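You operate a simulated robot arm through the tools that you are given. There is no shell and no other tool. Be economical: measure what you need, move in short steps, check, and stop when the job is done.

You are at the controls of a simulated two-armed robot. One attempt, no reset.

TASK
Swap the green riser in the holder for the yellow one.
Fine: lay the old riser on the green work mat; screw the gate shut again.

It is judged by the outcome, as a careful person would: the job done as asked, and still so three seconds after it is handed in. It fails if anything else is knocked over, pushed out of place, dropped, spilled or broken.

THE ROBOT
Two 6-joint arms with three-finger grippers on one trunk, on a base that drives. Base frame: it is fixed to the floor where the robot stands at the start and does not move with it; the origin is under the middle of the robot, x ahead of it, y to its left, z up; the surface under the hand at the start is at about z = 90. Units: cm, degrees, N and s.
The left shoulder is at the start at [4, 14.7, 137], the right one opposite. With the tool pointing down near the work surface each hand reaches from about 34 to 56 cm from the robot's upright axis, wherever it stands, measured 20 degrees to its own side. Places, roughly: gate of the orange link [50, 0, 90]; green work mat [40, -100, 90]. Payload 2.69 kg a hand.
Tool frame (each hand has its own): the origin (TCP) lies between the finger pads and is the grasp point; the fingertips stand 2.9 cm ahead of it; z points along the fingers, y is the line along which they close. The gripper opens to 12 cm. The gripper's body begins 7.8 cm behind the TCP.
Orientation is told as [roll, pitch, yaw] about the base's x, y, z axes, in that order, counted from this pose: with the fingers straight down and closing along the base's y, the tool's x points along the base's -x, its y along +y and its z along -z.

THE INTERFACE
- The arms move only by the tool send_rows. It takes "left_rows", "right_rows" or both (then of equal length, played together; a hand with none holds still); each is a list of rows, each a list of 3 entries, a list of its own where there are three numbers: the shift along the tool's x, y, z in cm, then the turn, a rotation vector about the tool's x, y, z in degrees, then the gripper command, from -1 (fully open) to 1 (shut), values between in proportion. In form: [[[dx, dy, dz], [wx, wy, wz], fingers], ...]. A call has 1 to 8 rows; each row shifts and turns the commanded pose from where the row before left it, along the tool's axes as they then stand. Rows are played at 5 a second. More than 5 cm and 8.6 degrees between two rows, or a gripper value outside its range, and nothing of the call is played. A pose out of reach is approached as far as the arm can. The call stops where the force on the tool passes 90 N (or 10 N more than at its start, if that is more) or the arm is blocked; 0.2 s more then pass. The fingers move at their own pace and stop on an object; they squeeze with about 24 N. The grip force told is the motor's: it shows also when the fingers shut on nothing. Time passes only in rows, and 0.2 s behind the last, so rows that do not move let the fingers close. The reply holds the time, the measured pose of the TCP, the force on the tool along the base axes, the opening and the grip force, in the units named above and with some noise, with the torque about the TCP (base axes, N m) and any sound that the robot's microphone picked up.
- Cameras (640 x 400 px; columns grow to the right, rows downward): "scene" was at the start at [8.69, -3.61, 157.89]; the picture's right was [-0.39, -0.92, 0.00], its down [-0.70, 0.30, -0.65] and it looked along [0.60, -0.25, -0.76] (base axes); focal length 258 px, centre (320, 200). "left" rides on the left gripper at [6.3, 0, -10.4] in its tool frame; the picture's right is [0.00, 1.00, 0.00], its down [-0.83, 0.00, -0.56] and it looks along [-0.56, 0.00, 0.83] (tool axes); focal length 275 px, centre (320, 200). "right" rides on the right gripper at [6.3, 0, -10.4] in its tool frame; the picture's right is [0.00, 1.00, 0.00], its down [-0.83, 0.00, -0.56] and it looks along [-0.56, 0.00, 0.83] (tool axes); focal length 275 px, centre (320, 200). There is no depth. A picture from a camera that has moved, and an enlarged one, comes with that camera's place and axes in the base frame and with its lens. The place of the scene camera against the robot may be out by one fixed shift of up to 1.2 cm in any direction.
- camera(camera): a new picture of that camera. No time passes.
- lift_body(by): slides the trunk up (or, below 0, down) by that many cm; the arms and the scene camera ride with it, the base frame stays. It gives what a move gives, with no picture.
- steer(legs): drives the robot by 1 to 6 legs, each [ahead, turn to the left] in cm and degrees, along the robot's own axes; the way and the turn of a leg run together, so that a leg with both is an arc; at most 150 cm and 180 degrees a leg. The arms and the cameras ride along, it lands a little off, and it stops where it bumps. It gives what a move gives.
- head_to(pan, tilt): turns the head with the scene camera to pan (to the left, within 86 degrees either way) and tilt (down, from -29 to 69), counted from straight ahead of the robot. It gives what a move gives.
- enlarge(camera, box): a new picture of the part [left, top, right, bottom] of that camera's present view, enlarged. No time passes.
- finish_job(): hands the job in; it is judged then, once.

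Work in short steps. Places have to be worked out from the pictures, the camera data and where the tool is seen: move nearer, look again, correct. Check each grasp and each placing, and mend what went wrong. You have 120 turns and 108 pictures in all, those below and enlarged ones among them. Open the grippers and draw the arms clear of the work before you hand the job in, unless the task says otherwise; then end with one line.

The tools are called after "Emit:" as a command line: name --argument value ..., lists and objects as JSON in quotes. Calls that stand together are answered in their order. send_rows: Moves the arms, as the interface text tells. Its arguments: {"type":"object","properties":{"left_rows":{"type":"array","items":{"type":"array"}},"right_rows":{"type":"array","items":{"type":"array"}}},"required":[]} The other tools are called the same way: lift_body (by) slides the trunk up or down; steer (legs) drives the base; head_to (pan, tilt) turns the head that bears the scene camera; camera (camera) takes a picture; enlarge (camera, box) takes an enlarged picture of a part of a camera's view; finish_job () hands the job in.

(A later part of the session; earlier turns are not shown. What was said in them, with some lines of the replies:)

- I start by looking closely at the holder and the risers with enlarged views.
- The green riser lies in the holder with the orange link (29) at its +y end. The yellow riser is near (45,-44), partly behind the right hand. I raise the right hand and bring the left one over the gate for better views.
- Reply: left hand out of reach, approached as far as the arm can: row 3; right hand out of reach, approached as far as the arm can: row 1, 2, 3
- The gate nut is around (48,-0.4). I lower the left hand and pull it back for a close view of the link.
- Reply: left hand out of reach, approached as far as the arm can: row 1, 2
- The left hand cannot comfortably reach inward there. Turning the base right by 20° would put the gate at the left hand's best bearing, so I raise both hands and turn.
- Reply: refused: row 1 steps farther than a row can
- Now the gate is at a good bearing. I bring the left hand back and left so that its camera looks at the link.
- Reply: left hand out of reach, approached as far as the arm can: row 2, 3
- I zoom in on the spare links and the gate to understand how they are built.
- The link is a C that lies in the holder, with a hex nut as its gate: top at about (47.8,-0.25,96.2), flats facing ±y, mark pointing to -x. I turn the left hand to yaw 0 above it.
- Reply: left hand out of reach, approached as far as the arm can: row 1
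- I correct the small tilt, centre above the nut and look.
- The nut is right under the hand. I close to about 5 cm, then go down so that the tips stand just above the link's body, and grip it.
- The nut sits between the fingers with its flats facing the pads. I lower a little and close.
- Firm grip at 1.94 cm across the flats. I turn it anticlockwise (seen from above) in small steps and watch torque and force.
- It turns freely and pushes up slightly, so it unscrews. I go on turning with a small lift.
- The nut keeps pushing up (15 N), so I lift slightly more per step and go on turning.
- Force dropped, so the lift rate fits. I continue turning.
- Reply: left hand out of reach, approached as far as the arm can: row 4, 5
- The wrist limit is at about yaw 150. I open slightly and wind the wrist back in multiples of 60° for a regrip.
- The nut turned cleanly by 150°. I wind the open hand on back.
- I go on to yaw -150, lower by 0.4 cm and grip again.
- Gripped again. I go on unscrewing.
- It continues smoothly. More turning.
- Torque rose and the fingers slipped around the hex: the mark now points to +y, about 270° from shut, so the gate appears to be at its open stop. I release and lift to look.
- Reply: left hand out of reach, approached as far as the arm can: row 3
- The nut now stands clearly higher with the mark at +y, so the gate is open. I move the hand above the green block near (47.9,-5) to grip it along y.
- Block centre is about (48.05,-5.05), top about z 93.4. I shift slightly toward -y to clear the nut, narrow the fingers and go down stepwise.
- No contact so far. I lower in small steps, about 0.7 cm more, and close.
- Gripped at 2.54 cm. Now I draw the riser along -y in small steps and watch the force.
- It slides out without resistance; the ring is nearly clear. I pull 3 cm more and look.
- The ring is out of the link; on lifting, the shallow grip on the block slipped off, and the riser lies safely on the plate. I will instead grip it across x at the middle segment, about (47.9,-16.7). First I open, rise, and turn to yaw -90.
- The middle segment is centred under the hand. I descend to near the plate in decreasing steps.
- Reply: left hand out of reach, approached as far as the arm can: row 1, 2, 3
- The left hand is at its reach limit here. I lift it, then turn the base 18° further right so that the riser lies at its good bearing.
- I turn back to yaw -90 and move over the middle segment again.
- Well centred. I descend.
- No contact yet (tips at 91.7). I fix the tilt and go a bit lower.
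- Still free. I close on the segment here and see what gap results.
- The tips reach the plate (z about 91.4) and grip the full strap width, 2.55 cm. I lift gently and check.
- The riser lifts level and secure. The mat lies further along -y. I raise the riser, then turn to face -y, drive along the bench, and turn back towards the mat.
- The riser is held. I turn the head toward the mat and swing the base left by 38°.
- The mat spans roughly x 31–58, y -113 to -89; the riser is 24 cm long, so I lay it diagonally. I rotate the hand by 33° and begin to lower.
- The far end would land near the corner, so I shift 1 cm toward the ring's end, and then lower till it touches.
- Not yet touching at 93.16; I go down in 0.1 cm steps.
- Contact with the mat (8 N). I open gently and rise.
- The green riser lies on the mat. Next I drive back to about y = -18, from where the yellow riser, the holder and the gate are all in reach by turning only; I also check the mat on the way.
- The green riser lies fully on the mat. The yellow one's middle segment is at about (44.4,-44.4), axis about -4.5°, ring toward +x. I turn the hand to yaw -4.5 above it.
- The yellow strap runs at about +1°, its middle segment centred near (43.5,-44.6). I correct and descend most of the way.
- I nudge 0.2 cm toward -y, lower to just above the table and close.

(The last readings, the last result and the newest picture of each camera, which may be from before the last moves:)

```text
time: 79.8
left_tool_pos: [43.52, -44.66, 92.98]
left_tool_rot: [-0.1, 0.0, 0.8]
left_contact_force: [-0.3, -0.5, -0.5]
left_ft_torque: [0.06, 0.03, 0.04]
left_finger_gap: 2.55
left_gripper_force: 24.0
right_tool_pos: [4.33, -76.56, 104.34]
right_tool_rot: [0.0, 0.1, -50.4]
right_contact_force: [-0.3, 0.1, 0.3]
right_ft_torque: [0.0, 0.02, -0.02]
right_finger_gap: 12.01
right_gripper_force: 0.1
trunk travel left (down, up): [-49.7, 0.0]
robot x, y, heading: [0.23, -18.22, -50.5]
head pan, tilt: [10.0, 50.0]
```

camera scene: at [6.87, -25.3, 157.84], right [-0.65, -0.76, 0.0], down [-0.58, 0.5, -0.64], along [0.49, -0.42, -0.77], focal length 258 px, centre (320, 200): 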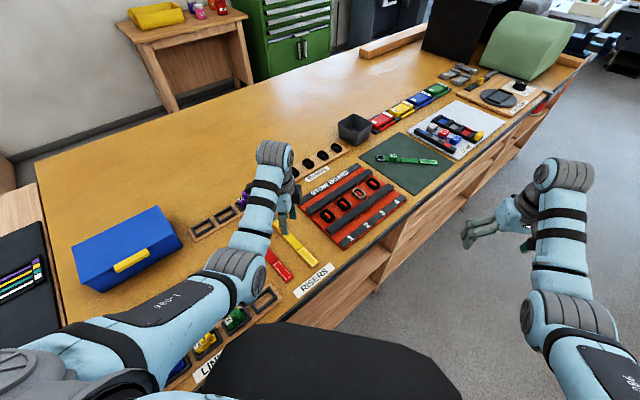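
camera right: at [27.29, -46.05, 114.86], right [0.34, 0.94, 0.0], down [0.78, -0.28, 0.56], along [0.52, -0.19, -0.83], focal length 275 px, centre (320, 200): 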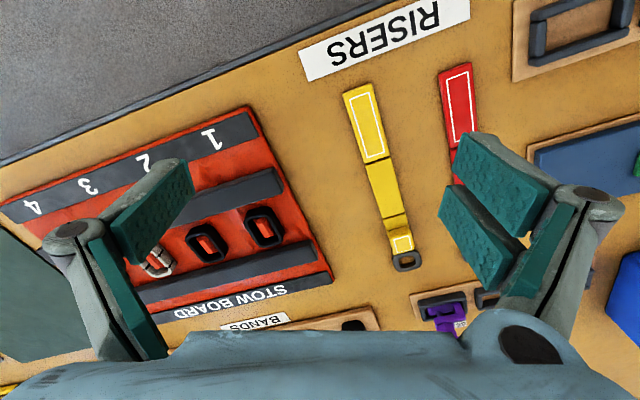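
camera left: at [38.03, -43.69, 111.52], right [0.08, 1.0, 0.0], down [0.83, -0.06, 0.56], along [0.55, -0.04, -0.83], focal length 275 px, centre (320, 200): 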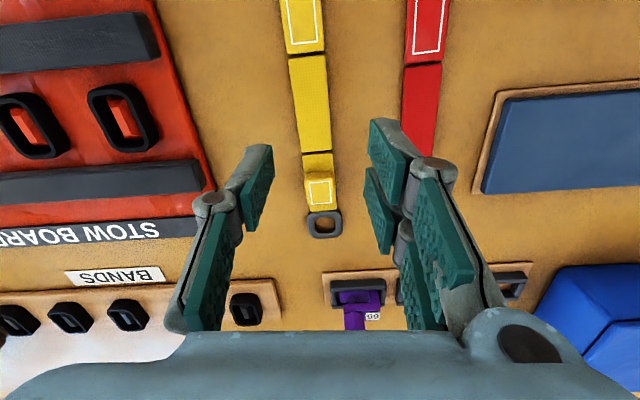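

Gripped at 2.55 cm. I lift straight up and check.

Emit:
send_rows --left_rows '[[[0, 0, -0.5], [0, 0, 0], 1], [[0, 0, -2], [0, 0, 0], 1], [[0, 0, -3], [0, 0, 0], 1], [[0, 0, -3], [0, 0, 0], 1]]'

Emit:
camera --camera "left"

```text
time: 80.8
left_tool_pos: [43.41, -44.48, 101.78]
left_tool_rot: [-0.1, 0.1, 1.0]
left_contact_force: [0.0, -0.3, -0.6]
left_ft_torque: [0.01, 0.06, -0.01]
left_finger_gap: 2.54
left_gripper_force: 24.3
right_tool_pos: [4.35, -76.51, 104.47]
right_tool_rot: [0.2, 0.0, -50.4]
right_contact_force: [0.4, 0.4, 0.7]
right_ft_torque: [-0.02, -0.02, -0.02]
right_finger_gap: 11.98
right_gripper_force: 0.1
trunk travel left (down, up): [-49.7, 0.0]
robot x, y, heading: [1.0, -18.33, -50.4]
head pan, tilt: [10.0, 50.0]
```

```text
51 pictures are left
camera left: at [37.19, -44.71, 112.11], right [-0.01, 1.0, 0.0], down [0.83, 0.01, 0.56], along [0.56, 0.0, -0.83], focal length 275 px, centre (320, 200)
```

left: 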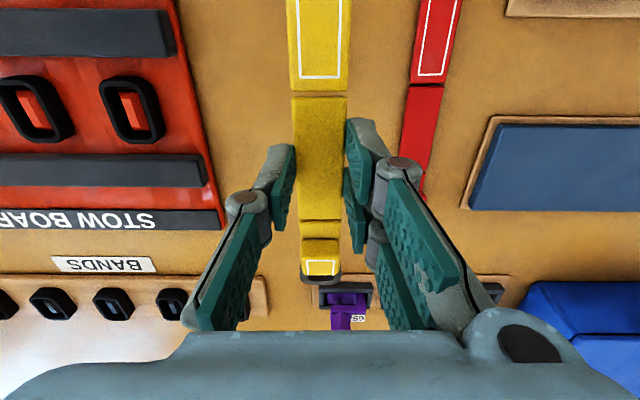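

The yellow riser is held level. I first turn the hand so the ring stays clear of the blue box, then turn the base left by 32° toward the holder.

Emit:
send_rows --left_rows '[[[0, 0, 0], [0, 0, -8.15], 1], [[0, 0, 0], [0, 0, -8.15], 1], [[0, 0, 0], [0, 0, -8.15], 1], [[0, 0, 0], [0, 0, -8.15], 1], [[0, 0, 0], [0, 0, -8.15], 1], [[0, 0, 0], [0, 0, -8.15], 1], [[0, 0, 0], [0, 0, -8.15], 1]]'

Emit:
steer --legs '[[0, 32]]'

Emit:
camera --camera "left"

```text
time: 82.4
left_tool_pos: [43.38, -44.62, 101.49]
left_tool_rot: [-0.1, 0.1, 58.1]
left_contact_force: [-0.2, 0.4, -0.9]
left_ft_torque: [-0.01, 0.03, 0.0]
left_finger_gap: 2.56
left_gripper_force: 24.2
right_tool_pos: [4.35, -76.59, 104.42]
right_tool_rot: [0.1, 0.1, -50.5]
right_contact_force: [0.0, 0.9, -0.1]
right_ft_torque: [0.01, -0.01, -0.01]
right_finger_gap: 11.96
right_gripper_force: 0.0
trunk travel left (down, up): [-49.7, 0.0]
robot x, y, heading: [0.25, -18.21, -50.5]
head pan, tilt: [10.0, 50.0]
```

```text
time: 84.3
left_tool_pos: [50.91, -17.62, 101.59]
left_tool_rot: [-0.1, 0.1, 90.1]
left_contact_force: [0.2, 0.4, -0.6]
left_ft_torque: [-0.06, 0.0, -0.04]
left_finger_gap: 2.55
left_gripper_force: 23.3
right_tool_pos: [34.82, -65.39, 104.37]
right_tool_rot: [0.1, 0.0, -18.1]
right_contact_force: [0.4, 0.8, -0.1]
right_ft_torque: [0.01, 0.01, 0.01]
right_finger_gap: 12.0
right_gripper_force: 0.0
trunk travel left (down, up): [-49.7, 0.0]
robot x, y, heading: [0.18, -18.06, -18.3]
head pan, tilt: [10.0, 50.0]
```

```text
50 pictures are left
camera left: at [50.92, -23.99, 112.01], right [-1.0, 0.0, 0.0], down [0.0, 0.83, 0.55], along [0.0, 0.55, -0.83], focal length 275 px, centre (320, 200)
```

left: 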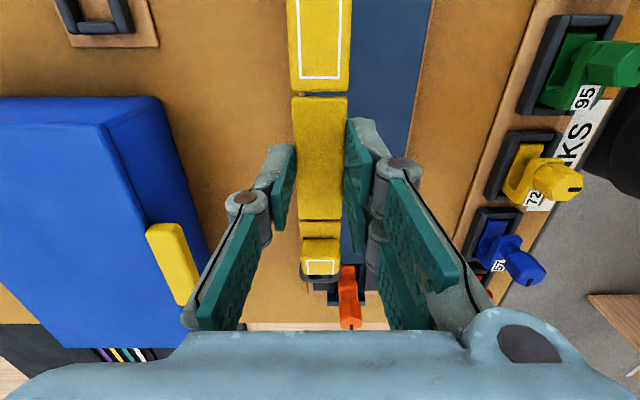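

The base has landed well. I shift to the holder's centre line (x 48.05), and lower to just above the plate.

Emit:
send_rows --left_rows '[[[0, 1.5, 0], [0, 0, 0], 1], [[0, 1.36, 0], [0, 0, 0], 1], [[0, 0, 2], [0, 0, 0], 1], [[0, 0, 2], [0, 0, 0], 1], [[0, 0, 1.5], [0, 0, 0], 1], [[0, 0, 0], [0, 0, 0], 1]]'

Emit:
camera --camera "left"

Emit:
head_to --pan 25 --tilt 55

Emit:
camera --camera "scene"

```text
time: 85.7
left_tool_pos: [48.7, -17.96, 95.33]
left_tool_rot: [-0.2, 0.2, 90.1]
left_contact_force: [-0.3, 0.5, -0.5]
left_ft_torque: [0.01, -0.01, 0.01]
left_finger_gap: 2.54
left_gripper_force: 23.7
left hand out of reach, approached as far as the arm can: row 2
right_tool_pos: [34.87, -65.28, 104.4]
right_tool_rot: [0.1, 0.1, -18.1]
right_contact_force: [0.8, -0.5, 0.1]
right_ft_torque: [-0.01, 0.01, 0.01]
right_finger_gap: 11.98
right_gripper_force: 0.1
trunk travel left (down, up): [-49.7, 0.0]
robot x, y, heading: [0.14, -18.05, -18.5]
head pan, tilt: [10.0, 50.0]
```

```text
49 pictures are left
camera left: at [48.67, -24.32, 105.72], right [-1.0, 0.0, 0.0], down [0.0, 0.83, 0.55], along [0.0, 0.55, -0.83], focal length 275 px, centre (320, 200)
```

left: 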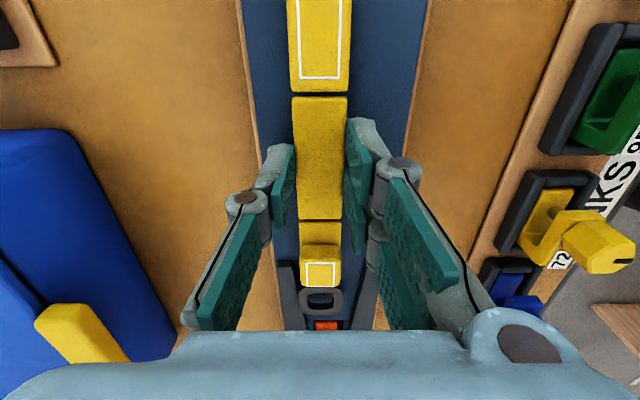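

```text
time: 86.5
left_tool_pos: [48.67, -17.9, 95.21]
left_tool_rot: [-0.1, 0.0, 90.1]
left_contact_force: [0.7, 0.9, -0.8]
left_ft_torque: [0.04, 0.01, 0.0]
left_finger_gap: 2.55
left_gripper_force: 24.1
right_tool_pos: [34.91, -65.36, 104.35]
right_tool_rot: [0.0, 0.0, -18.2]
right_contact_force: [-0.7, -1.1, -0.5]
right_ft_torque: [-0.03, -0.02, 0.01]
right_finger_gap: 11.98
right_gripper_force: 0.0
trunk travel left (down, up): [-49.7, 0.0]
robot x, y, heading: [0.17, -18.09, -18.2]
head pan, tilt: [25.0, 55.0]
```

```text
48 pictures are left
camera scene: at [8.82, -18.55, 157.19], right [0.12, -0.99, 0.0], down [-0.81, -0.1, -0.57], along [0.57, 0.07, -0.82], focal length 258 px, centre (320, 200)
```

scene: 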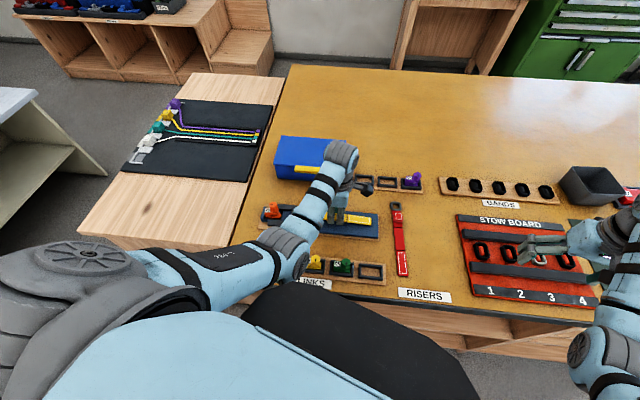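

The hand was clamped to x 48.7; I correct by 0.55 cm and lower to contact with the plate.

Emit:
send_rows --left_rows '[[[0, 0.55, 0], [0, 0, 0], 1], [[0, 0, 0.4], [0, 0, 0], 1], [[0, 0, 0.3], [0, 0, 0], 1], [[0, 0, 0.15], [0, 0, 0], 1], [[0, 0, 0.1], [0, 0, 0], 1], [[0, 0, 0], [0, 0, 0], 1]]'

Emit:
enlarge --camera "left" --box '[200, 180, 440, 330]'

```text
time: 87.9
left_tool_pos: [48.19, -17.94, 94.57]
left_tool_rot: [-0.4, 0.3, 90.1]
left_contact_force: [5.0, 0.6, 20.5]
left_ft_torque: [0.41, -0.06, -0.05]
left_finger_gap: 2.56
left_gripper_force: 24.4
right_tool_pos: [34.6, -65.36, 104.5]
right_tool_rot: [0.2, -0.2, -18.3]
right_contact_force: [0.3, -0.2, -0.2]
right_ft_torque: [-0.01, 0.01, 0.02]
right_finger_gap: 11.98
right_gripper_force: 0.1
trunk travel left (down, up): [-49.7, 0.0]
robot x, y, heading: [-0.05, -18.14, -18.3]
head pan, tilt: [25.0, 55.0]
```

```text
2.67 times, centred on (320, 255) of left
camera zoom: at [48.07, -24.31, 104.92], right [-1.0, 0.0, -0.01], down [0.0, 0.83, 0.55], along [0.01, 0.55, -0.83], focal length 734 px, centre (320, 53)
```

zoom: 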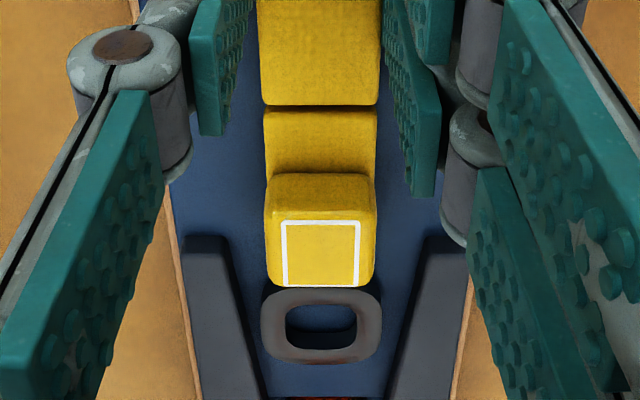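

The riser rests on the plate, with the ring centred between the guide walls. The grip is firm, so I relieve the pressure a little and slide it straight along +y toward the link.

Emit:
send_rows --left_rows '[[[0, 0, -0.15], [0, 0, 0], 1], [[-0.5, 0, 0], [0, 0, 0], 1], [[-0.5, 0, 0], [0, 0, 0], 1], [[-0.5, 0, 0], [0, 0, 0], 1], [[0, 0, 0], [0, 0, 0], 1]]'

Emit:
enlarge --camera "left" --box '[200, 180, 440, 330]'

```text
time: 89.1
left_tool_pos: [47.91, -16.55, 94.47]
left_tool_rot: [0.0, 0.0, 90.1]
left_contact_force: [-2.0, -4.1, 6.0]
left_ft_torque: [-0.35, 0.03, -0.05]
left_finger_gap: 2.53
left_gripper_force: 23.9
right_tool_pos: [34.77, -65.36, 104.41]
right_tool_rot: [0.1, 0.0, -18.2]
right_contact_force: [0.7, 0.1, -0.1]
right_ft_torque: [0.02, 0.02, 0.0]
right_finger_gap: 12.01
right_gripper_force: 0.2
trunk travel left (down, up): [-49.7, 0.0]
robot x, y, heading: [0.06, -18.53, -18.1]
head pan, tilt: [25.0, 55.0]
```

```text
2.67 times, centred on (320, 255) of left
camera zoom: at [47.96, -22.88, 104.91], right [-1.0, 0.0, 0.0], down [0.0, 0.83, 0.56], along [0.0, 0.56, -0.83], focal length 734 px, centre (320, 53)
```

zoom: 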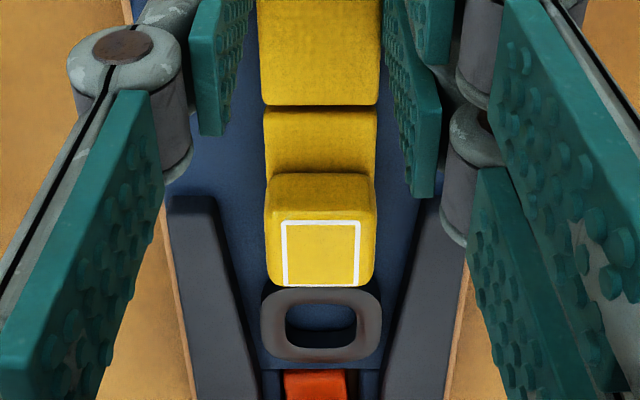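

The ring is centred and approaching the link's mouth. I go on sliding in small steps.

Emit:
send_rows --left_rows '[[[-0.4, 0, -0.08], [0, 0, 0], 1], [[-0.4, 0, 0], [0, 0, 0], 1], [[-0.4, 0, 0], [0, 0, 0], 1], [[-0.3, 0, 0], [0, 0, 0], 1], [[0, 0, 0], [0, 0, 0], 1]]'

Emit:
enlarge --camera "left" --box '[200, 180, 440, 330]'

```text
time: 90.3
left_tool_pos: [48.13, -14.87, 94.52]
left_tool_rot: [-0.1, 0.2, 90.2]
left_contact_force: [0.5, -0.2, -1.0]
left_ft_torque: [-0.02, 0.02, -0.03]
left_finger_gap: 2.57
left_gripper_force: 24.5
right_tool_pos: [34.81, -65.3, 104.27]
right_tool_rot: [0.0, 0.0, -18.1]
right_contact_force: [0.0, -0.1, 0.0]
right_ft_torque: [0.02, 0.01, 0.0]
right_finger_gap: 11.99
right_gripper_force: 0.0
trunk travel left (down, up): [-49.7, 0.0]
robot x, y, heading: [0.23, -18.11, -18.3]
head pan, tilt: [25.0, 55.0]
```

```text
2.67 times, centred on (320, 255) of left
camera zoom: at [48.12, -21.27, 104.98], right [-1.0, 0.0, 0.0], down [0.0, 0.83, 0.55], along [0.0, 0.55, -0.83], focal length 734 px, centre (320, 53)
```

zoom: 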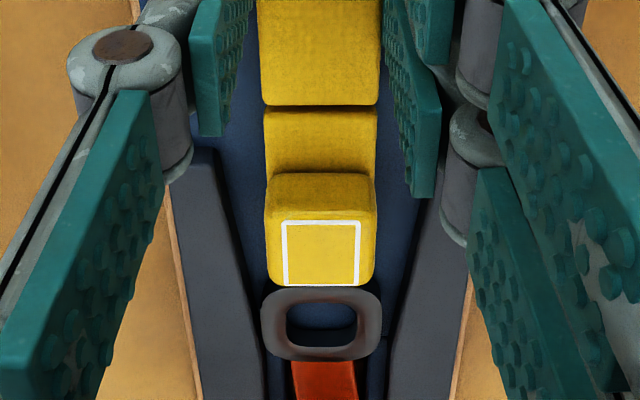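

No resistance. I continue; about 3 cm remain.

Emit:
send_rows --left_rows '[[[-0.4, 0, 0], [0, 0, 0], 1], [[-0.4, 0, 0], [0, 0, 0], 1], [[-0.4, 0, 0], [0, 0, 0], 1], [[-0.4, 0, 0], [0, 0, 0], 1], [[0, 0, 0], [0, 0, 0], 1]]'

Emit:
enlarge --camera "left" --box '[200, 180, 440, 330]'

Emit:
enlarge --camera "scene" --box '[240, 180, 400, 280]'

```text
time: 91.5
left_tool_pos: [48.03, -13.22, 94.43]
left_tool_rot: [-0.1, 0.1, 90.1]
left_contact_force: [-0.3, -0.6, -0.3]
left_ft_torque: [0.01, 0.04, -0.02]
left_finger_gap: 2.56
left_gripper_force: 24.0
right_tool_pos: [34.75, -65.36, 104.51]
right_tool_rot: [-0.1, 0.0, -18.2]
right_contact_force: [0.4, 0.1, 0.0]
right_ft_torque: [-0.03, 0.01, -0.02]
right_finger_gap: 12.02
right_gripper_force: 0.1
trunk travel left (down, up): [-49.7, 0.0]
robot x, y, heading: [0.36, -17.85, -18.4]
head pan, tilt: [25.0, 55.0]
```

```text
2.67 times, centred on (320, 255) of left
camera zoom: at [48.06, -19.68, 104.94], right [-1.0, 0.0, 0.0], down [0.0, 0.83, 0.55], along [0.0, 0.55, -0.83], focal length 734 px, centre (320, 53)
```

zoom: 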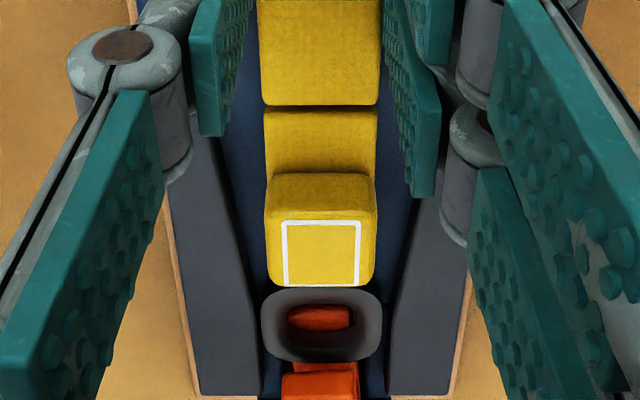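

```text
4.00 times, centred on (320, 230) of scene
camera zoom: at [8.82, -18.54, 157.19], right [0.12, -0.99, 0.0], down [-0.81, -0.1, -0.57], along [0.57, 0.07, -0.82], focal length 1033 px, centre (320, 80)
```

zoom: 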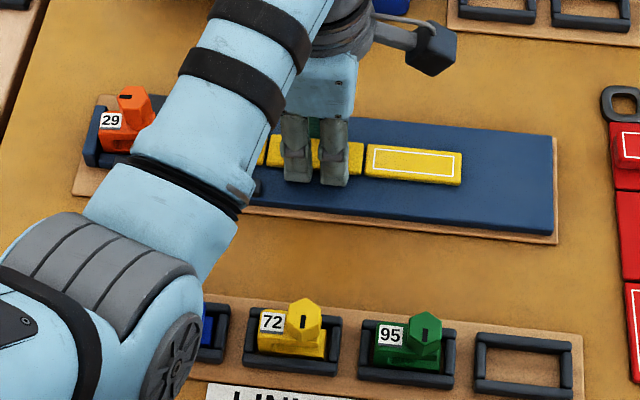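

The ring now runs over the link's lower arm and into the mouth. I push the last 1.5 cm gently.

Emit:
send_rows --left_rows '[[[-0.4, 0, 0], [0, 0, 0], 1], [[-0.4, 0, 0], [0, 0, 0], 1], [[-0.3, 0, 0], [0, 0, 0], 1], [[-0.3, 0, 0], [0, 0, 0], 1], [[0, 0, 0], [0, 0, 0], 1]]'

Emit:
camera --camera "left"

```text
time: 92.7
left_tool_pos: [48.13, -11.94, 94.46]
left_tool_rot: [-0.1, 0.1, 90.1]
left_contact_force: [-0.8, 1.1, -1.0]
left_ft_torque: [-0.02, -0.03, 0.0]
left_finger_gap: 2.54
left_gripper_force: 23.3
right_tool_pos: [34.74, -65.26, 104.38]
right_tool_rot: [0.0, 0.0, -18.2]
right_contact_force: [0.1, 0.2, 0.7]
right_ft_torque: [-0.01, 0.02, -0.02]
right_finger_gap: 12.0
right_gripper_force: 0.1
trunk travel left (down, up): [-49.7, 0.0]
robot x, y, heading: [0.07, -18.04, -18.6]
head pan, tilt: [25.0, 55.0]
```

```text
42 pictures are left
camera left: at [48.09, -18.28, 104.95], right [-1.0, 0.0, 0.0], down [0.0, 0.83, 0.55], along [0.0, 0.55, -0.83], focal length 275 px, centre (320, 200)
```

left: 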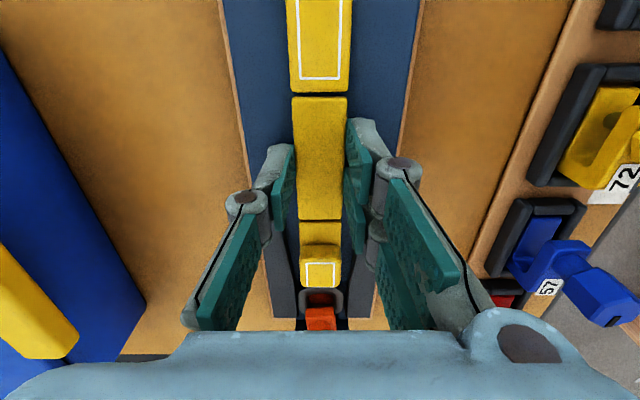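

Block at about y -5.25; the green one sat at -5.05. I push 0.25 cm more, then release and rise to inspect.

Emit:
send_rows --left_rows '[[[-0.25, 0, 0], [0, 0, 0], 1], [[0, 0, 0], [0, 0, 0], 1], [[0, 0, 0.1], [0, 0, 0], 1], [[0, 0, 0], [0, 0, 0], 0.5], [[0, 0, 0], [0, 0, 0], 0.35], [[0, 0, -2.5], [0, 0, 0], 0.35], [[0, 0, -3], [0, 0, 0], 0.35]]'

Emit:
camera --camera "left"

```text
time: 94.3
left_tool_pos: [48.73, -11.97, 98.89]
left_tool_rot: [-0.1, 0.2, 90.1]
left_contact_force: [-0.1, -0.5, -0.1]
left_ft_torque: [0.02, 0.0, 0.02]
left_finger_gap: 3.91
left_gripper_force: 0.1
left hand out of reach, approached as far as the arm can: row 7
right_tool_pos: [34.88, -65.33, 104.42]
right_tool_rot: [0.0, 0.1, -18.2]
right_contact_force: [0.4, 0.1, 0.1]
right_ft_torque: [-0.01, 0.01, 0.0]
right_finger_gap: 12.01
right_gripper_force: 0.0
trunk travel left (down, up): [-49.7, 0.0]
robot x, y, heading: [0.36, -18.0, -18.3]
head pan, tilt: [25.0, 55.0]
```

```text
41 pictures are left
camera left: at [48.71, -18.35, 109.34], right [-1.0, 0.0, 0.0], down [0.0, 0.83, 0.55], along [0.0, 0.55, -0.83], focal length 275 px, centre (320, 200)
```

left: 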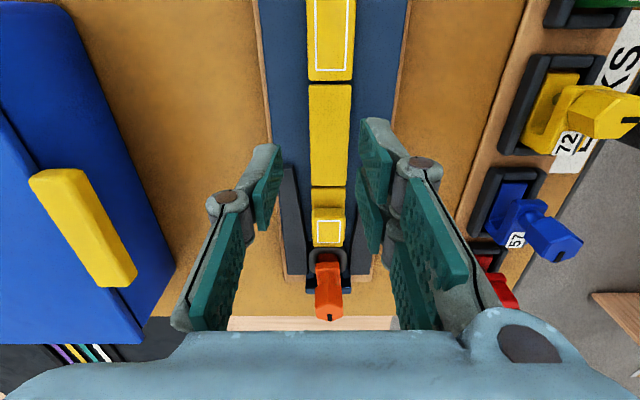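

The ring sits in the mouth of the link. Next I move the hand outward and up, then turn the base to heading 0 to get at the gate nut again.

Emit:
send_rows --left_rows '[[[0, -2, -1], [0, 0, 0], 0.3], [[0, -2.5, -2], [0, 0, 0], 0.3], [[0, 0, -2], [0, 0, 0], 0.3], [[0, 0, 0], [0, 0, 0], 0.3]]'

Emit:
steer --legs '[[0, 18]]'

Emit:
camera --camera "left"

```text
time: 95.3
left_tool_pos: [53.84, -12.11, 103.43]
left_tool_rot: [0.0, 0.0, 90.1]
left_contact_force: [-1.0, -0.3, -0.7]
left_ft_torque: [0.01, -0.02, -0.02]
left_finger_gap: 4.2
left_gripper_force: 0.0
left hand out of reach, approached as far as the arm can: row 3
right_tool_pos: [34.74, -65.34, 104.42]
right_tool_rot: [0.2, 0.0, -18.2]
right_contact_force: [0.1, -0.3, 0.2]
right_ft_torque: [0.0, 0.04, 0.0]
right_finger_gap: 12.0
right_gripper_force: 0.1
trunk travel left (down, up): [-49.7, 0.0]
robot x, y, heading: [0.22, -18.22, -18.0]
head pan, tilt: [25.0, 55.0]
```

```text
time: 96.7
left_tool_pos: [49.32, 3.88, 103.35]
left_tool_rot: [-0.1, 0.0, 107.9]
left_contact_force: [-0.4, -0.6, 0.9]
left_ft_torque: [-0.03, -0.01, 0.0]
left_finger_gap: 4.23
left_gripper_force: 0.0
right_tool_pos: [47.46, -52.49, 104.39]
right_tool_rot: [0.1, 0.1, -0.5]
right_contact_force: [-0.6, -0.1, -0.8]
right_ft_torque: [-0.04, 0.02, 0.01]
right_finger_gap: 12.01
right_gripper_force: 0.1
trunk travel left (down, up): [-49.7, 0.0]
robot x, y, heading: [0.17, -18.43, -0.5]
head pan, tilt: [25.0, 55.0]
```

```text
40 pictures are left
camera left: at [51.36, -2.13, 113.83], right [-0.95, -0.3, 0.0], down [-0.25, 0.79, 0.55], along [-0.17, 0.53, -0.83], focal length 275 px, centre (320, 200)
```

left: 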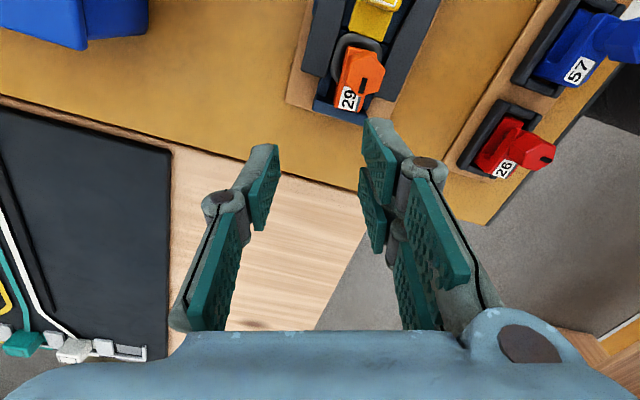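

I turn to yaw 150 (flat-aligned, full range for a 270° closing turn), move over the nut and look.

Emit:
send_rows --left_rows '[[[0, 0, 0], [0, 0, -8.4], 0.2], [[0, 0, 0], [0, 0, -8.4], 0.2], [[0, 0, 0], [0, 0, -8.4], 0.2], [[0, 0, 0], [0, 0, -8.4], 0.2], [[0, 0, 0], [0, 0, -8.4], 0.2], [[0.4, 2.1, 0.5], [0, 0, 0], 0.2], [[0.35, 2.24, 1], [0, 0, 0], 0.2], [[0, 0, 0], [0, 0, 0], 0.2]]'

Emit:
enlarge --camera "left" --box '[200, 80, 440, 230]'

```text
time: 98.5
left_tool_pos: [47.98, 0.02, 101.84]
left_tool_rot: [0.1, 0.0, 149.9]
left_contact_force: [0.4, -0.2, -0.2]
left_ft_torque: [0.01, -0.01, 0.0]
left_finger_gap: 4.84
left_gripper_force: 0.1
right_tool_pos: [47.4, -52.43, 104.52]
right_tool_rot: [0.0, 0.0, -0.5]
right_contact_force: [0.1, 0.4, 0.1]
right_ft_torque: [-0.03, 0.02, 0.01]
right_finger_gap: 12.0
right_gripper_force: 0.1
trunk travel left (down, up): [-49.7, 0.0]
robot x, y, heading: [0.32, -18.53, -0.6]
head pan, tilt: [25.0, 55.0]
```

```text
2.67 times, centred on (320, 155) of left
camera zoom: at [53.42, -3.33, 112.29], right [-0.5, -0.86, 0.0], down [-0.72, 0.42, 0.55], along [-0.48, 0.28, -0.83], focal length 734 px, centre (320, 320)
```

zoom: 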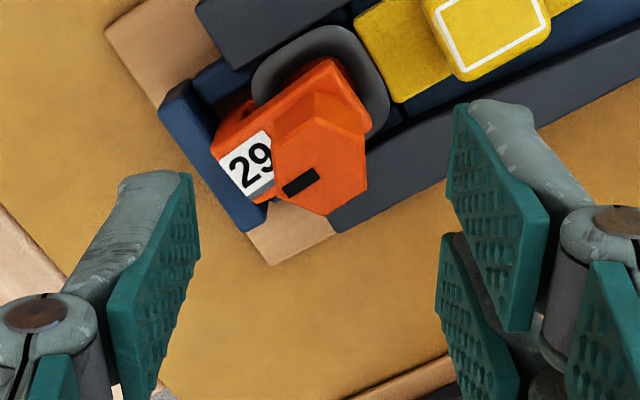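

The nut's flats line up with the fingers; the centre is about (48.1,-0.23). I correct, go down and grip.

Emit:
send_rows --left_rows '[[[0.2, 0.15, 0.8], [0, 0, 0], 0.2], [[0, 0, 1], [0, 0, 0], 0.2], [[0, 0, 1], [0, 0, 0], 0.2], [[0, 0, 0.15], [0, 0, 0], 0.2], [[0, 0, 0], [0, 0, 0], 1], [[0, 0, 0], [0, 0, 0], 1], [[0, 0, 0], [0, 0, 0], 1]]'

Emit:
enlarge --camera "left" --box '[200, 80, 440, 230]'

```text
time: 100.1
left_tool_pos: [48.06, -0.32, 98.93]
left_tool_rot: [-0.1, 0.1, 149.9]
left_contact_force: [0.5, 0.7, -1.0]
left_ft_torque: [-0.03, 0.0, -0.04]
left_finger_gap: 1.99
left_gripper_force: 24.2
right_tool_pos: [47.41, -52.46, 104.37]
right_tool_rot: [0.0, 0.0, -0.4]
right_contact_force: [0.4, 0.6, 0.3]
right_ft_torque: [0.03, 0.0, 0.0]
right_finger_gap: 12.01
right_gripper_force: 0.1
trunk travel left (down, up): [-49.7, 0.0]
robot x, y, heading: [0.26, -18.19, -0.8]
head pan, tilt: [25.0, 55.0]
```

```text
2.67 times, centred on (320, 155) of left
camera zoom: at [53.52, -3.56, 109.37], right [-0.51, -0.86, 0.0], down [-0.72, 0.42, 0.55], along [-0.48, 0.28, -0.83], focal length 734 px, centre (320, 320)
```

zoom: 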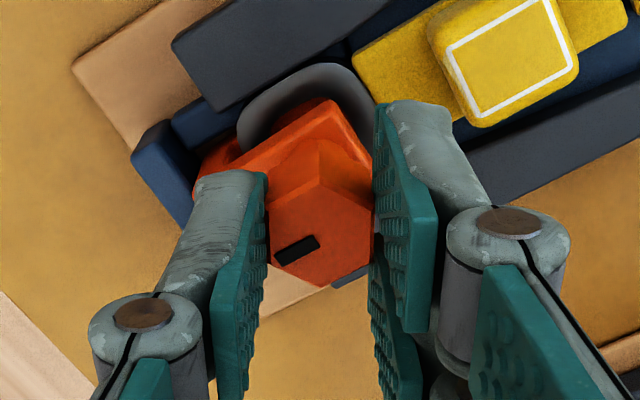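

Gripped on the flats. I turn it clockwise with a small downward feed.

Emit:
send_rows --left_rows '[[[0, 0, 0.03], [0, 0, 8.5], 1], [[0, 0, 0.03], [0, 0, 8.5], 1], [[0, 0, 0.03], [0, 0, 8.5], 1], [[0, 0, 0.03], [0, 0, 8.5], 1], [[0, 0, 0.03], [0, 0, 8.5], 1], [[0, 0, 0.03], [0, 0, 8.5], 1]]'

Emit:
enlarge --camera "left" --box '[200, 80, 440, 230]'

```text
time: 101.5
left_tool_pos: [48.1, -0.38, 98.81]
left_tool_rot: [-0.1, 0.1, 98.8]
left_contact_force: [0.4, 0.4, -0.2]
left_ft_torque: [0.05, 0.05, -0.01]
left_finger_gap: 1.97
left_gripper_force: 23.7
right_tool_pos: [47.47, -52.45, 104.43]
right_tool_rot: [-0.1, 0.0, -0.5]
right_contact_force: [-0.2, -0.9, 0.6]
right_ft_torque: [0.0, 0.0, 0.01]
right_finger_gap: 11.99
right_gripper_force: 0.0
trunk travel left (down, up): [-49.7, 0.0]
robot x, y, heading: [-0.23, -18.25, -0.5]
head pan, tilt: [25.0, 55.0]
```

```text
2.67 times, centred on (320, 155) of left
camera zoom: at [48.94, -6.63, 109.17], right [-0.99, -0.15, 0.0], down [-0.12, 0.82, 0.55], along [-0.08, 0.55, -0.83], focal length 734 px, centre (320, 320)
```

zoom: 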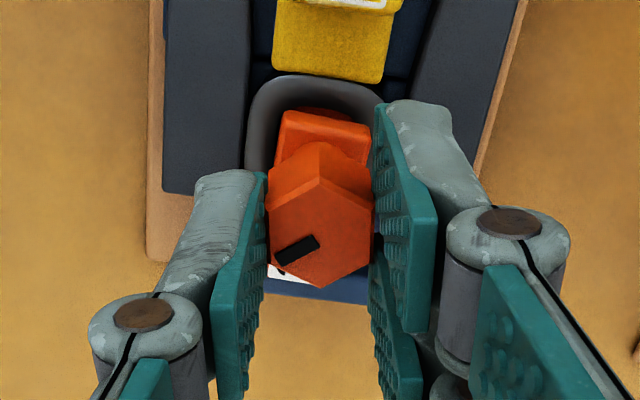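

It turns with the hand, at low force. I continue closing.

Emit:
send_rows --left_rows '[[[0, 0, 0.035], [0, 0, 8.5], 1], [[0, 0, 0.035], [0, 0, 8.5], 1], [[0, 0, 0.035], [0, 0, 8.5], 1], [[0, 0, 0.035], [0, 0, 8.5], 1], [[0, 0, 0.035], [0, 0, 8.5], 1], [[0, 0, 0.035], [0, 0, 8.5], 1], [[0, 0, 0.035], [0, 0, 8.5], 1], [[0, 0, 0.035], [0, 0, 8.5], 1]]'

Emit:
enlarge --camera "left" --box '[200, 80, 440, 230]'

```text
time: 103.3
left_tool_pos: [48.01, -0.31, 98.34]
left_tool_rot: [-0.2, 0.0, 30.8]
left_contact_force: [-0.3, 0.6, -0.3]
left_ft_torque: [0.1, 0.07, -0.04]
left_finger_gap: 1.99
left_gripper_force: 24.0
right_tool_pos: [47.55, -52.39, 104.54]
right_tool_rot: [-0.1, 0.1, -0.4]
right_contact_force: [-0.9, 0.3, 1.1]
right_ft_torque: [0.04, -0.01, 0.03]
right_finger_gap: 11.98
right_gripper_force: 0.0
trunk travel left (down, up): [-49.7, 0.0]
robot x, y, heading: [0.33, -18.23, -0.5]
head pan, tilt: [25.0, 55.0]
```

```text
2.67 times, centred on (320, 155) of left
camera zoom: at [42.58, -3.6, 108.86], right [-0.51, 0.86, 0.0], down [0.72, 0.42, 0.56], along [0.48, 0.28, -0.83], focal length 734 px, centre (320, 320)
```

zoom: 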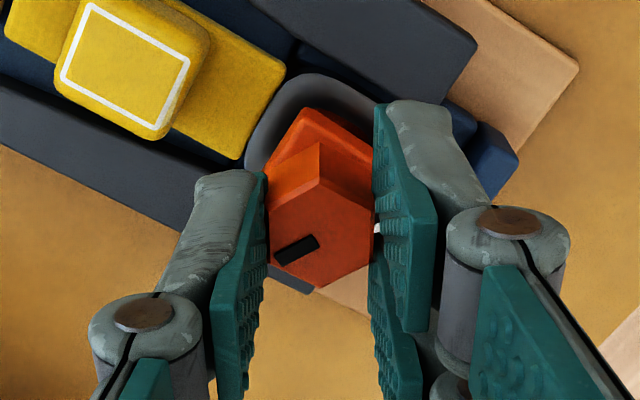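

Good, 119° done. On with the next 68°.

Emit:
send_rows --left_rows '[[[0, 0, 0.035], [0, 0, 8.5], 1], [[0, 0, 0.035], [0, 0, 8.5], 1], [[0, 0, 0.035], [0, 0, 8.5], 1], [[0, 0, 0.035], [0, 0, 8.5], 1], [[0, 0, 0.035], [0, 0, 8.5], 1], [[0, 0, 0.035], [0, 0, 8.5], 1], [[0, 0, 0.035], [0, 0, 8.5], 1], [[0, 0, 0.035], [0, 0, 8.5], 1]]'

Emit:
send_rows --left_rows '[[[0, 0, 0.03], [0, 0, 8.5], 1], [[0, 0, 0.03], [0, 0, 8.5], 1], [[0, 0, 0.03], [0, 0, 8.5], 1], [[0, 0, 0.03], [0, 0, 8.5], 1], [[0, 0, 0.03], [0, 0, 8.5], 1], [[0, 0, 0.03], [0, 0, 8.5], 1]]'

Emit:
enlarge --camera "left" --box '[200, 80, 440, 230]'

```text
time: 105.1
left_tool_pos: [47.88, -0.28, 98.06]
left_tool_rot: [-0.1, -0.2, -37.3]
left_contact_force: [-0.7, 0.2, 0.6]
left_ft_torque: [0.07, 0.09, 0.02]
left_finger_gap: 1.97
left_gripper_force: 23.9
right_tool_pos: [47.65, -52.5, 104.4]
right_tool_rot: [0.0, 0.0, -0.4]
right_contact_force: [-0.1, 0.1, 0.2]
right_ft_torque: [-0.03, -0.02, -0.01]
right_finger_gap: 11.99
right_gripper_force: 0.1
trunk travel left (down, up): [-49.7, 0.0]
robot x, y, heading: [0.13, -18.26, -0.4]
head pan, tilt: [25.0, 55.0]
```

```text
time: 106.5
left_tool_pos: [48.08, -0.4, 97.93]
left_tool_rot: [0.1, -0.2, -88.3]
left_contact_force: [-1.3, -0.6, -1.0]
left_ft_torque: [0.02, 0.06, 0.0]
left_finger_gap: 1.97
left_gripper_force: 24.6
right_tool_pos: [47.5, -52.59, 104.4]
right_tool_rot: [0.0, 0.0, -0.5]
right_contact_force: [-0.4, -0.1, -1.0]
right_ft_torque: [-0.05, -0.02, 0.02]
right_finger_gap: 12.01
right_gripper_force: 0.1
trunk travel left (down, up): [-49.7, 0.0]
robot x, y, heading: [0.34, -18.03, -0.1]
head pan, tilt: [25.0, 55.0]
```

```text
2.67 times, centred on (320, 155) of left
camera zoom: at [47.88, 5.88, 108.33], right [1.0, 0.03, 0.0], down [0.02, -0.83, 0.56], along [0.02, -0.56, -0.83], focal length 734 px, centre (320, 320)
```

zoom: 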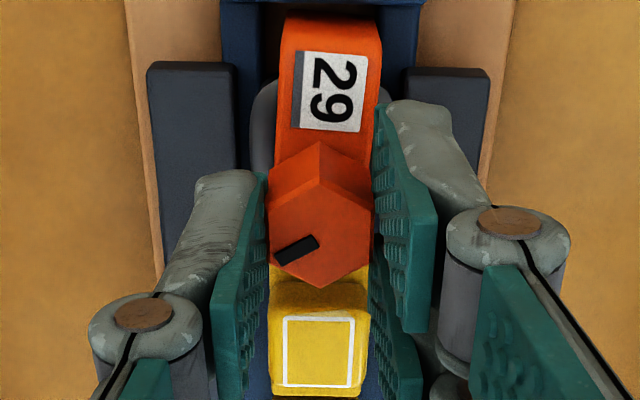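

238° done, still free. I turn the last 32° and slightly on, watching for the stop.

Emit:
send_rows --left_rows '[[[0, 0, 0.03], [0, 0, 8], 1], [[0, 0, 0.03], [0, 0, 8], 1], [[0, 0, 0.03], [0, 0, 8], 1], [[0, 0, 0.02], [0, 0, 8], 1], [[0, 0, 0], [0, 0, 4], 1], [[0, 0, 0], [0, 0, 0], 1]]'

Emit:
enlarge --camera "left" --box '[200, 80, 440, 230]'

```text
time: 107.9
left_tool_pos: [47.94, -0.29, 97.78]
left_tool_rot: [0.1, 0.0, -124.2]
left_contact_force: [-1.2, -0.3, -0.4]
left_ft_torque: [0.01, 0.07, 0.03]
left_finger_gap: 1.96
left_gripper_force: 23.7
right_tool_pos: [47.53, -52.46, 104.35]
right_tool_rot: [0.0, 0.0, -0.4]
right_contact_force: [0.3, 0.2, 0.7]
right_ft_torque: [0.02, 0.01, 0.03]
right_finger_gap: 11.98
right_gripper_force: 0.0
trunk travel left (down, up): [-49.7, 0.0]
robot x, y, heading: [0.35, -18.03, -0.5]
head pan, tilt: [25.0, 55.0]
```

```text
2.67 times, centred on (320, 155) of left
camera zoom: at [51.6, 4.82, 108.24], right [0.82, -0.57, 0.0], down [-0.47, -0.68, 0.56], along [-0.31, -0.46, -0.83], focal length 734 px, centre (320, 320)
```

zoom: 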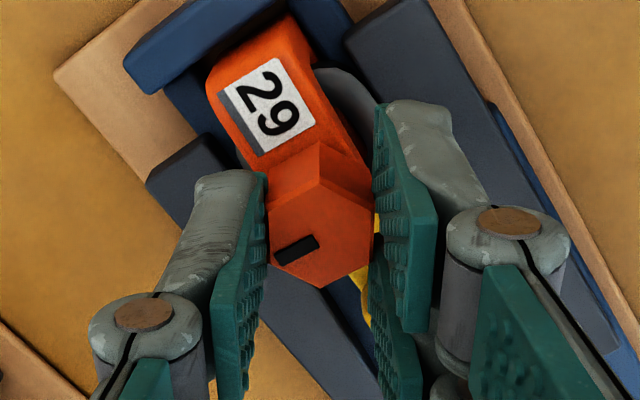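

There is no stop yet at 274°. I turn on in small steps until the torque rises.

Emit:
send_rows --left_rows '[[[0, 0, 0.02], [0, 0, 5], 1], [[0, 0, 0.02], [0, 0, 5], 1], [[0, 0, 0], [0, 0, 5], 1], [[0, 0, 0], [0, 0, 0], 1]]'

Emit:
enlarge --camera "left" --box '[200, 80, 440, 230]'

```text
time: 108.9
left_tool_pos: [48.07, -0.37, 97.83]
left_tool_rot: [0.2, 0.0, -139.2]
left_contact_force: [-0.2, 0.8, 0.2]
left_ft_torque: [-0.01, 0.04, -0.02]
left_finger_gap: 2.02
left_gripper_force: 24.2
right_tool_pos: [47.54, -52.45, 104.43]
right_tool_rot: [0.0, 0.0, -0.5]
right_contact_force: [0.1, 0.9, 0.9]
right_ft_torque: [0.0, -0.03, 0.01]
right_finger_gap: 12.01
right_gripper_force: 0.1
trunk travel left (down, up): [-49.7, 0.0]
robot x, y, heading: [0.68, -18.08, -0.3]
head pan, tilt: [25.0, 55.0]
```

```text
2.67 times, centred on (320, 155) of left
camera zoom: at [52.84, 3.66, 108.22], right [0.65, -0.76, 0.0], down [-0.63, -0.54, 0.56], along [-0.42, -0.36, -0.83], focal length 734 px, centre (320, 320)
```

zoom: 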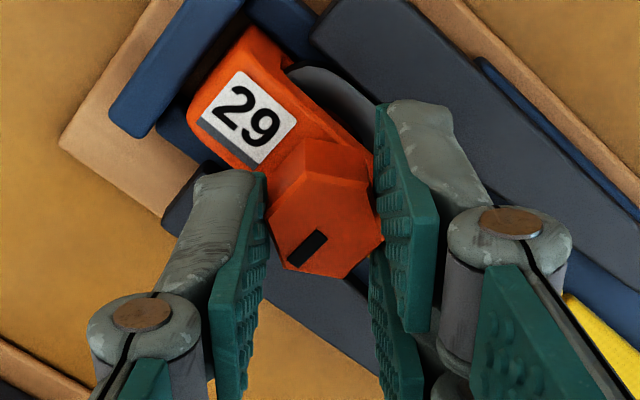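

The fingers now slip around the nut: it is at its closed stop. I open, rise and inspect the mark.

Emit:
send_rows --left_rows '[[[0, 0, 0], [0, 0, 0], 0.3], [[0, 0, 0], [0, 0, 0], 0.3], [[0, 0, -1.5], [0, 0, -8.5], 0.2], [[0, 0, -1.5], [0, 0, -8.5], 0.2], [[0, 0, 0], [0, 0, -8.5], 0.2], [[0, 0, 0], [0, 0, -8.5], 0.2], [[0, 0, 0], [0, 0, -8.5], 0.2], [[0, 0, 0], [0, 0, -7], 0.2]]'

Emit:
enlarge --camera "left" --box '[180, 50, 460, 225]'

```text
time: 110.7
left_tool_pos: [48.01, -0.34, 100.7]
left_tool_rot: [0.1, -0.2, -89.4]
left_contact_force: [0.5, -0.3, 0.7]
left_ft_torque: [-0.02, 0.0, -0.04]
left_finger_gap: 4.83
left_gripper_force: 0.0
right_tool_pos: [47.55, -52.45, 104.42]
right_tool_rot: [0.0, 0.0, -0.3]
right_contact_force: [-0.3, 0.0, 0.9]
right_ft_torque: [0.03, 0.02, 0.01]
right_finger_gap: 12.0
right_gripper_force: 0.0
trunk travel left (down, up): [-49.7, 0.0]
robot x, y, heading: [0.16, -18.28, -0.6]
head pan, tilt: [25.0, 55.0]
```

```text
2.29 times, centred on (320, 138) of left
camera zoom: at [47.97, 5.9, 111.22], right [1.0, 0.01, 0.0], down [0.0, -0.83, 0.56], along [0.0, -0.56, -0.83], focal length 629 px, centre (320, 343)
```

zoom: 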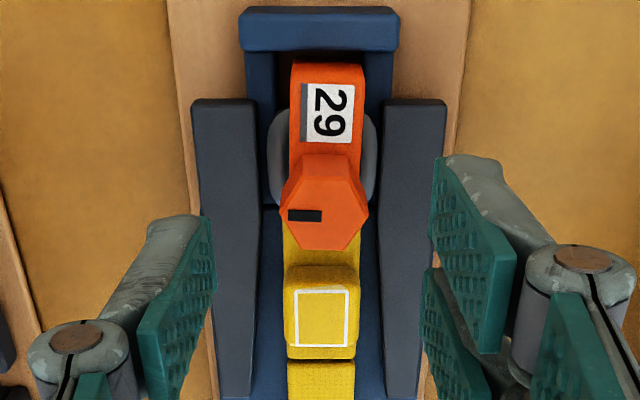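

The mark points to -x as at the start: the gate is shut, and the yellow riser's block sits where the green one was (y about -5.1). I draw the left hand up and away, open it, and take a last look.

Emit:
send_rows --left_rows '[[[0, 1.5, -2], [0, 0, 0], 0.2], [[2, 2, -2], [0, 0, 0], -0.5], [[3, 2, -2], [0, 0, 0], -1], [[3, 0, -2], [0, 0, 0], -1], [[3, 0, 0], [0, 0, 0], -1]]'

Emit:
head_to --pan 5 --tilt 50

Emit:
camera --camera "scene"

Emit:
camera --camera "left"

```text
time: 111.9
left_tool_pos: [53.48, 10.76, 108.65]
left_tool_rot: [0.1, -0.2, -89.7]
left_contact_force: [0.4, 0.2, 0.6]
left_ft_torque: [-0.03, 0.0, 0.04]
left_finger_gap: 12.02
left_gripper_force: 0.2
right_tool_pos: [47.6, -52.39, 104.41]
right_tool_rot: [0.0, 0.0, -0.4]
right_contact_force: [0.0, -0.1, -0.4]
right_ft_torque: [0.0, -0.02, 0.0]
right_finger_gap: 12.01
right_gripper_force: 0.0
trunk travel left (down, up): [-49.7, 0.0]
robot x, y, heading: [0.15, -17.88, -0.6]
head pan, tilt: [25.0, 55.0]
```

```text
time: 112.7
left_tool_pos: [53.48, 10.68, 108.61]
left_tool_rot: [0.2, -0.1, -89.6]
left_contact_force: [-0.1, 0.4, -0.7]
left_ft_torque: [-0.01, -0.02, 0.03]
left_finger_gap: 12.0
left_gripper_force: 0.0
right_tool_pos: [47.54, -52.49, 104.42]
right_tool_rot: [0.0, 0.0, -0.5]
right_contact_force: [-0.3, 0.0, 0.0]
right_ft_torque: [0.0, 0.0, 0.02]
right_finger_gap: 12.01
right_gripper_force: 0.0
trunk travel left (down, up): [-49.7, 0.0]
robot x, y, heading: [-0.02, -18.29, -0.4]
head pan, tilt: [5.0, 50.0]
```

```text
31 pictures are left
camera scene: at [9.45, -18.14, 157.84], right [0.08, -1.0, 0.0], down [-0.76, -0.06, -0.64], along [0.64, 0.05, -0.77], focal length 258 px, centre (320, 200)
```

scene: 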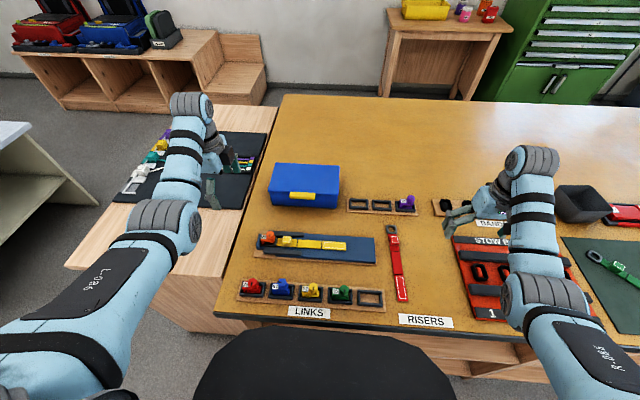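

```text
30 pictures are left
camera left: at [53.53, 16.96, 119.13], right [1.0, 0.0, 0.0], down [0.0, -0.83, 0.56], along [0.0, -0.56, -0.83], focal length 275 px, centre (320, 200)
```

left: 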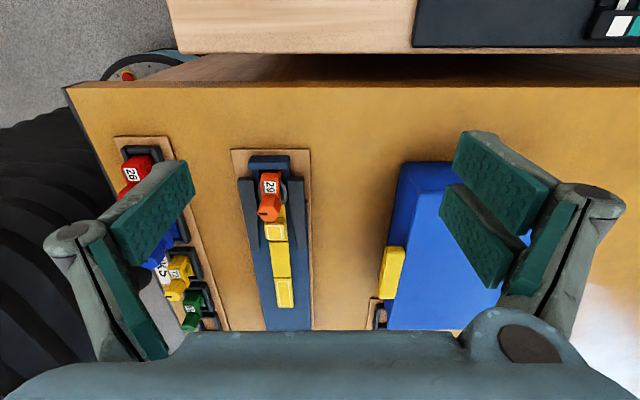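

The yellow riser is in the holder with the gate shut, the green riser lies on the mat, nothing else has moved, and both hands are open and clear. I hand the job in.

Emit:
finish_job

```text
The job is handed in.
```

The yellow riser is in the holder with the orange gate screwed shut to its stop. The green riser lies on the green work mat. I judged the ring's capture from position and the closed mark and did not tug-test it.
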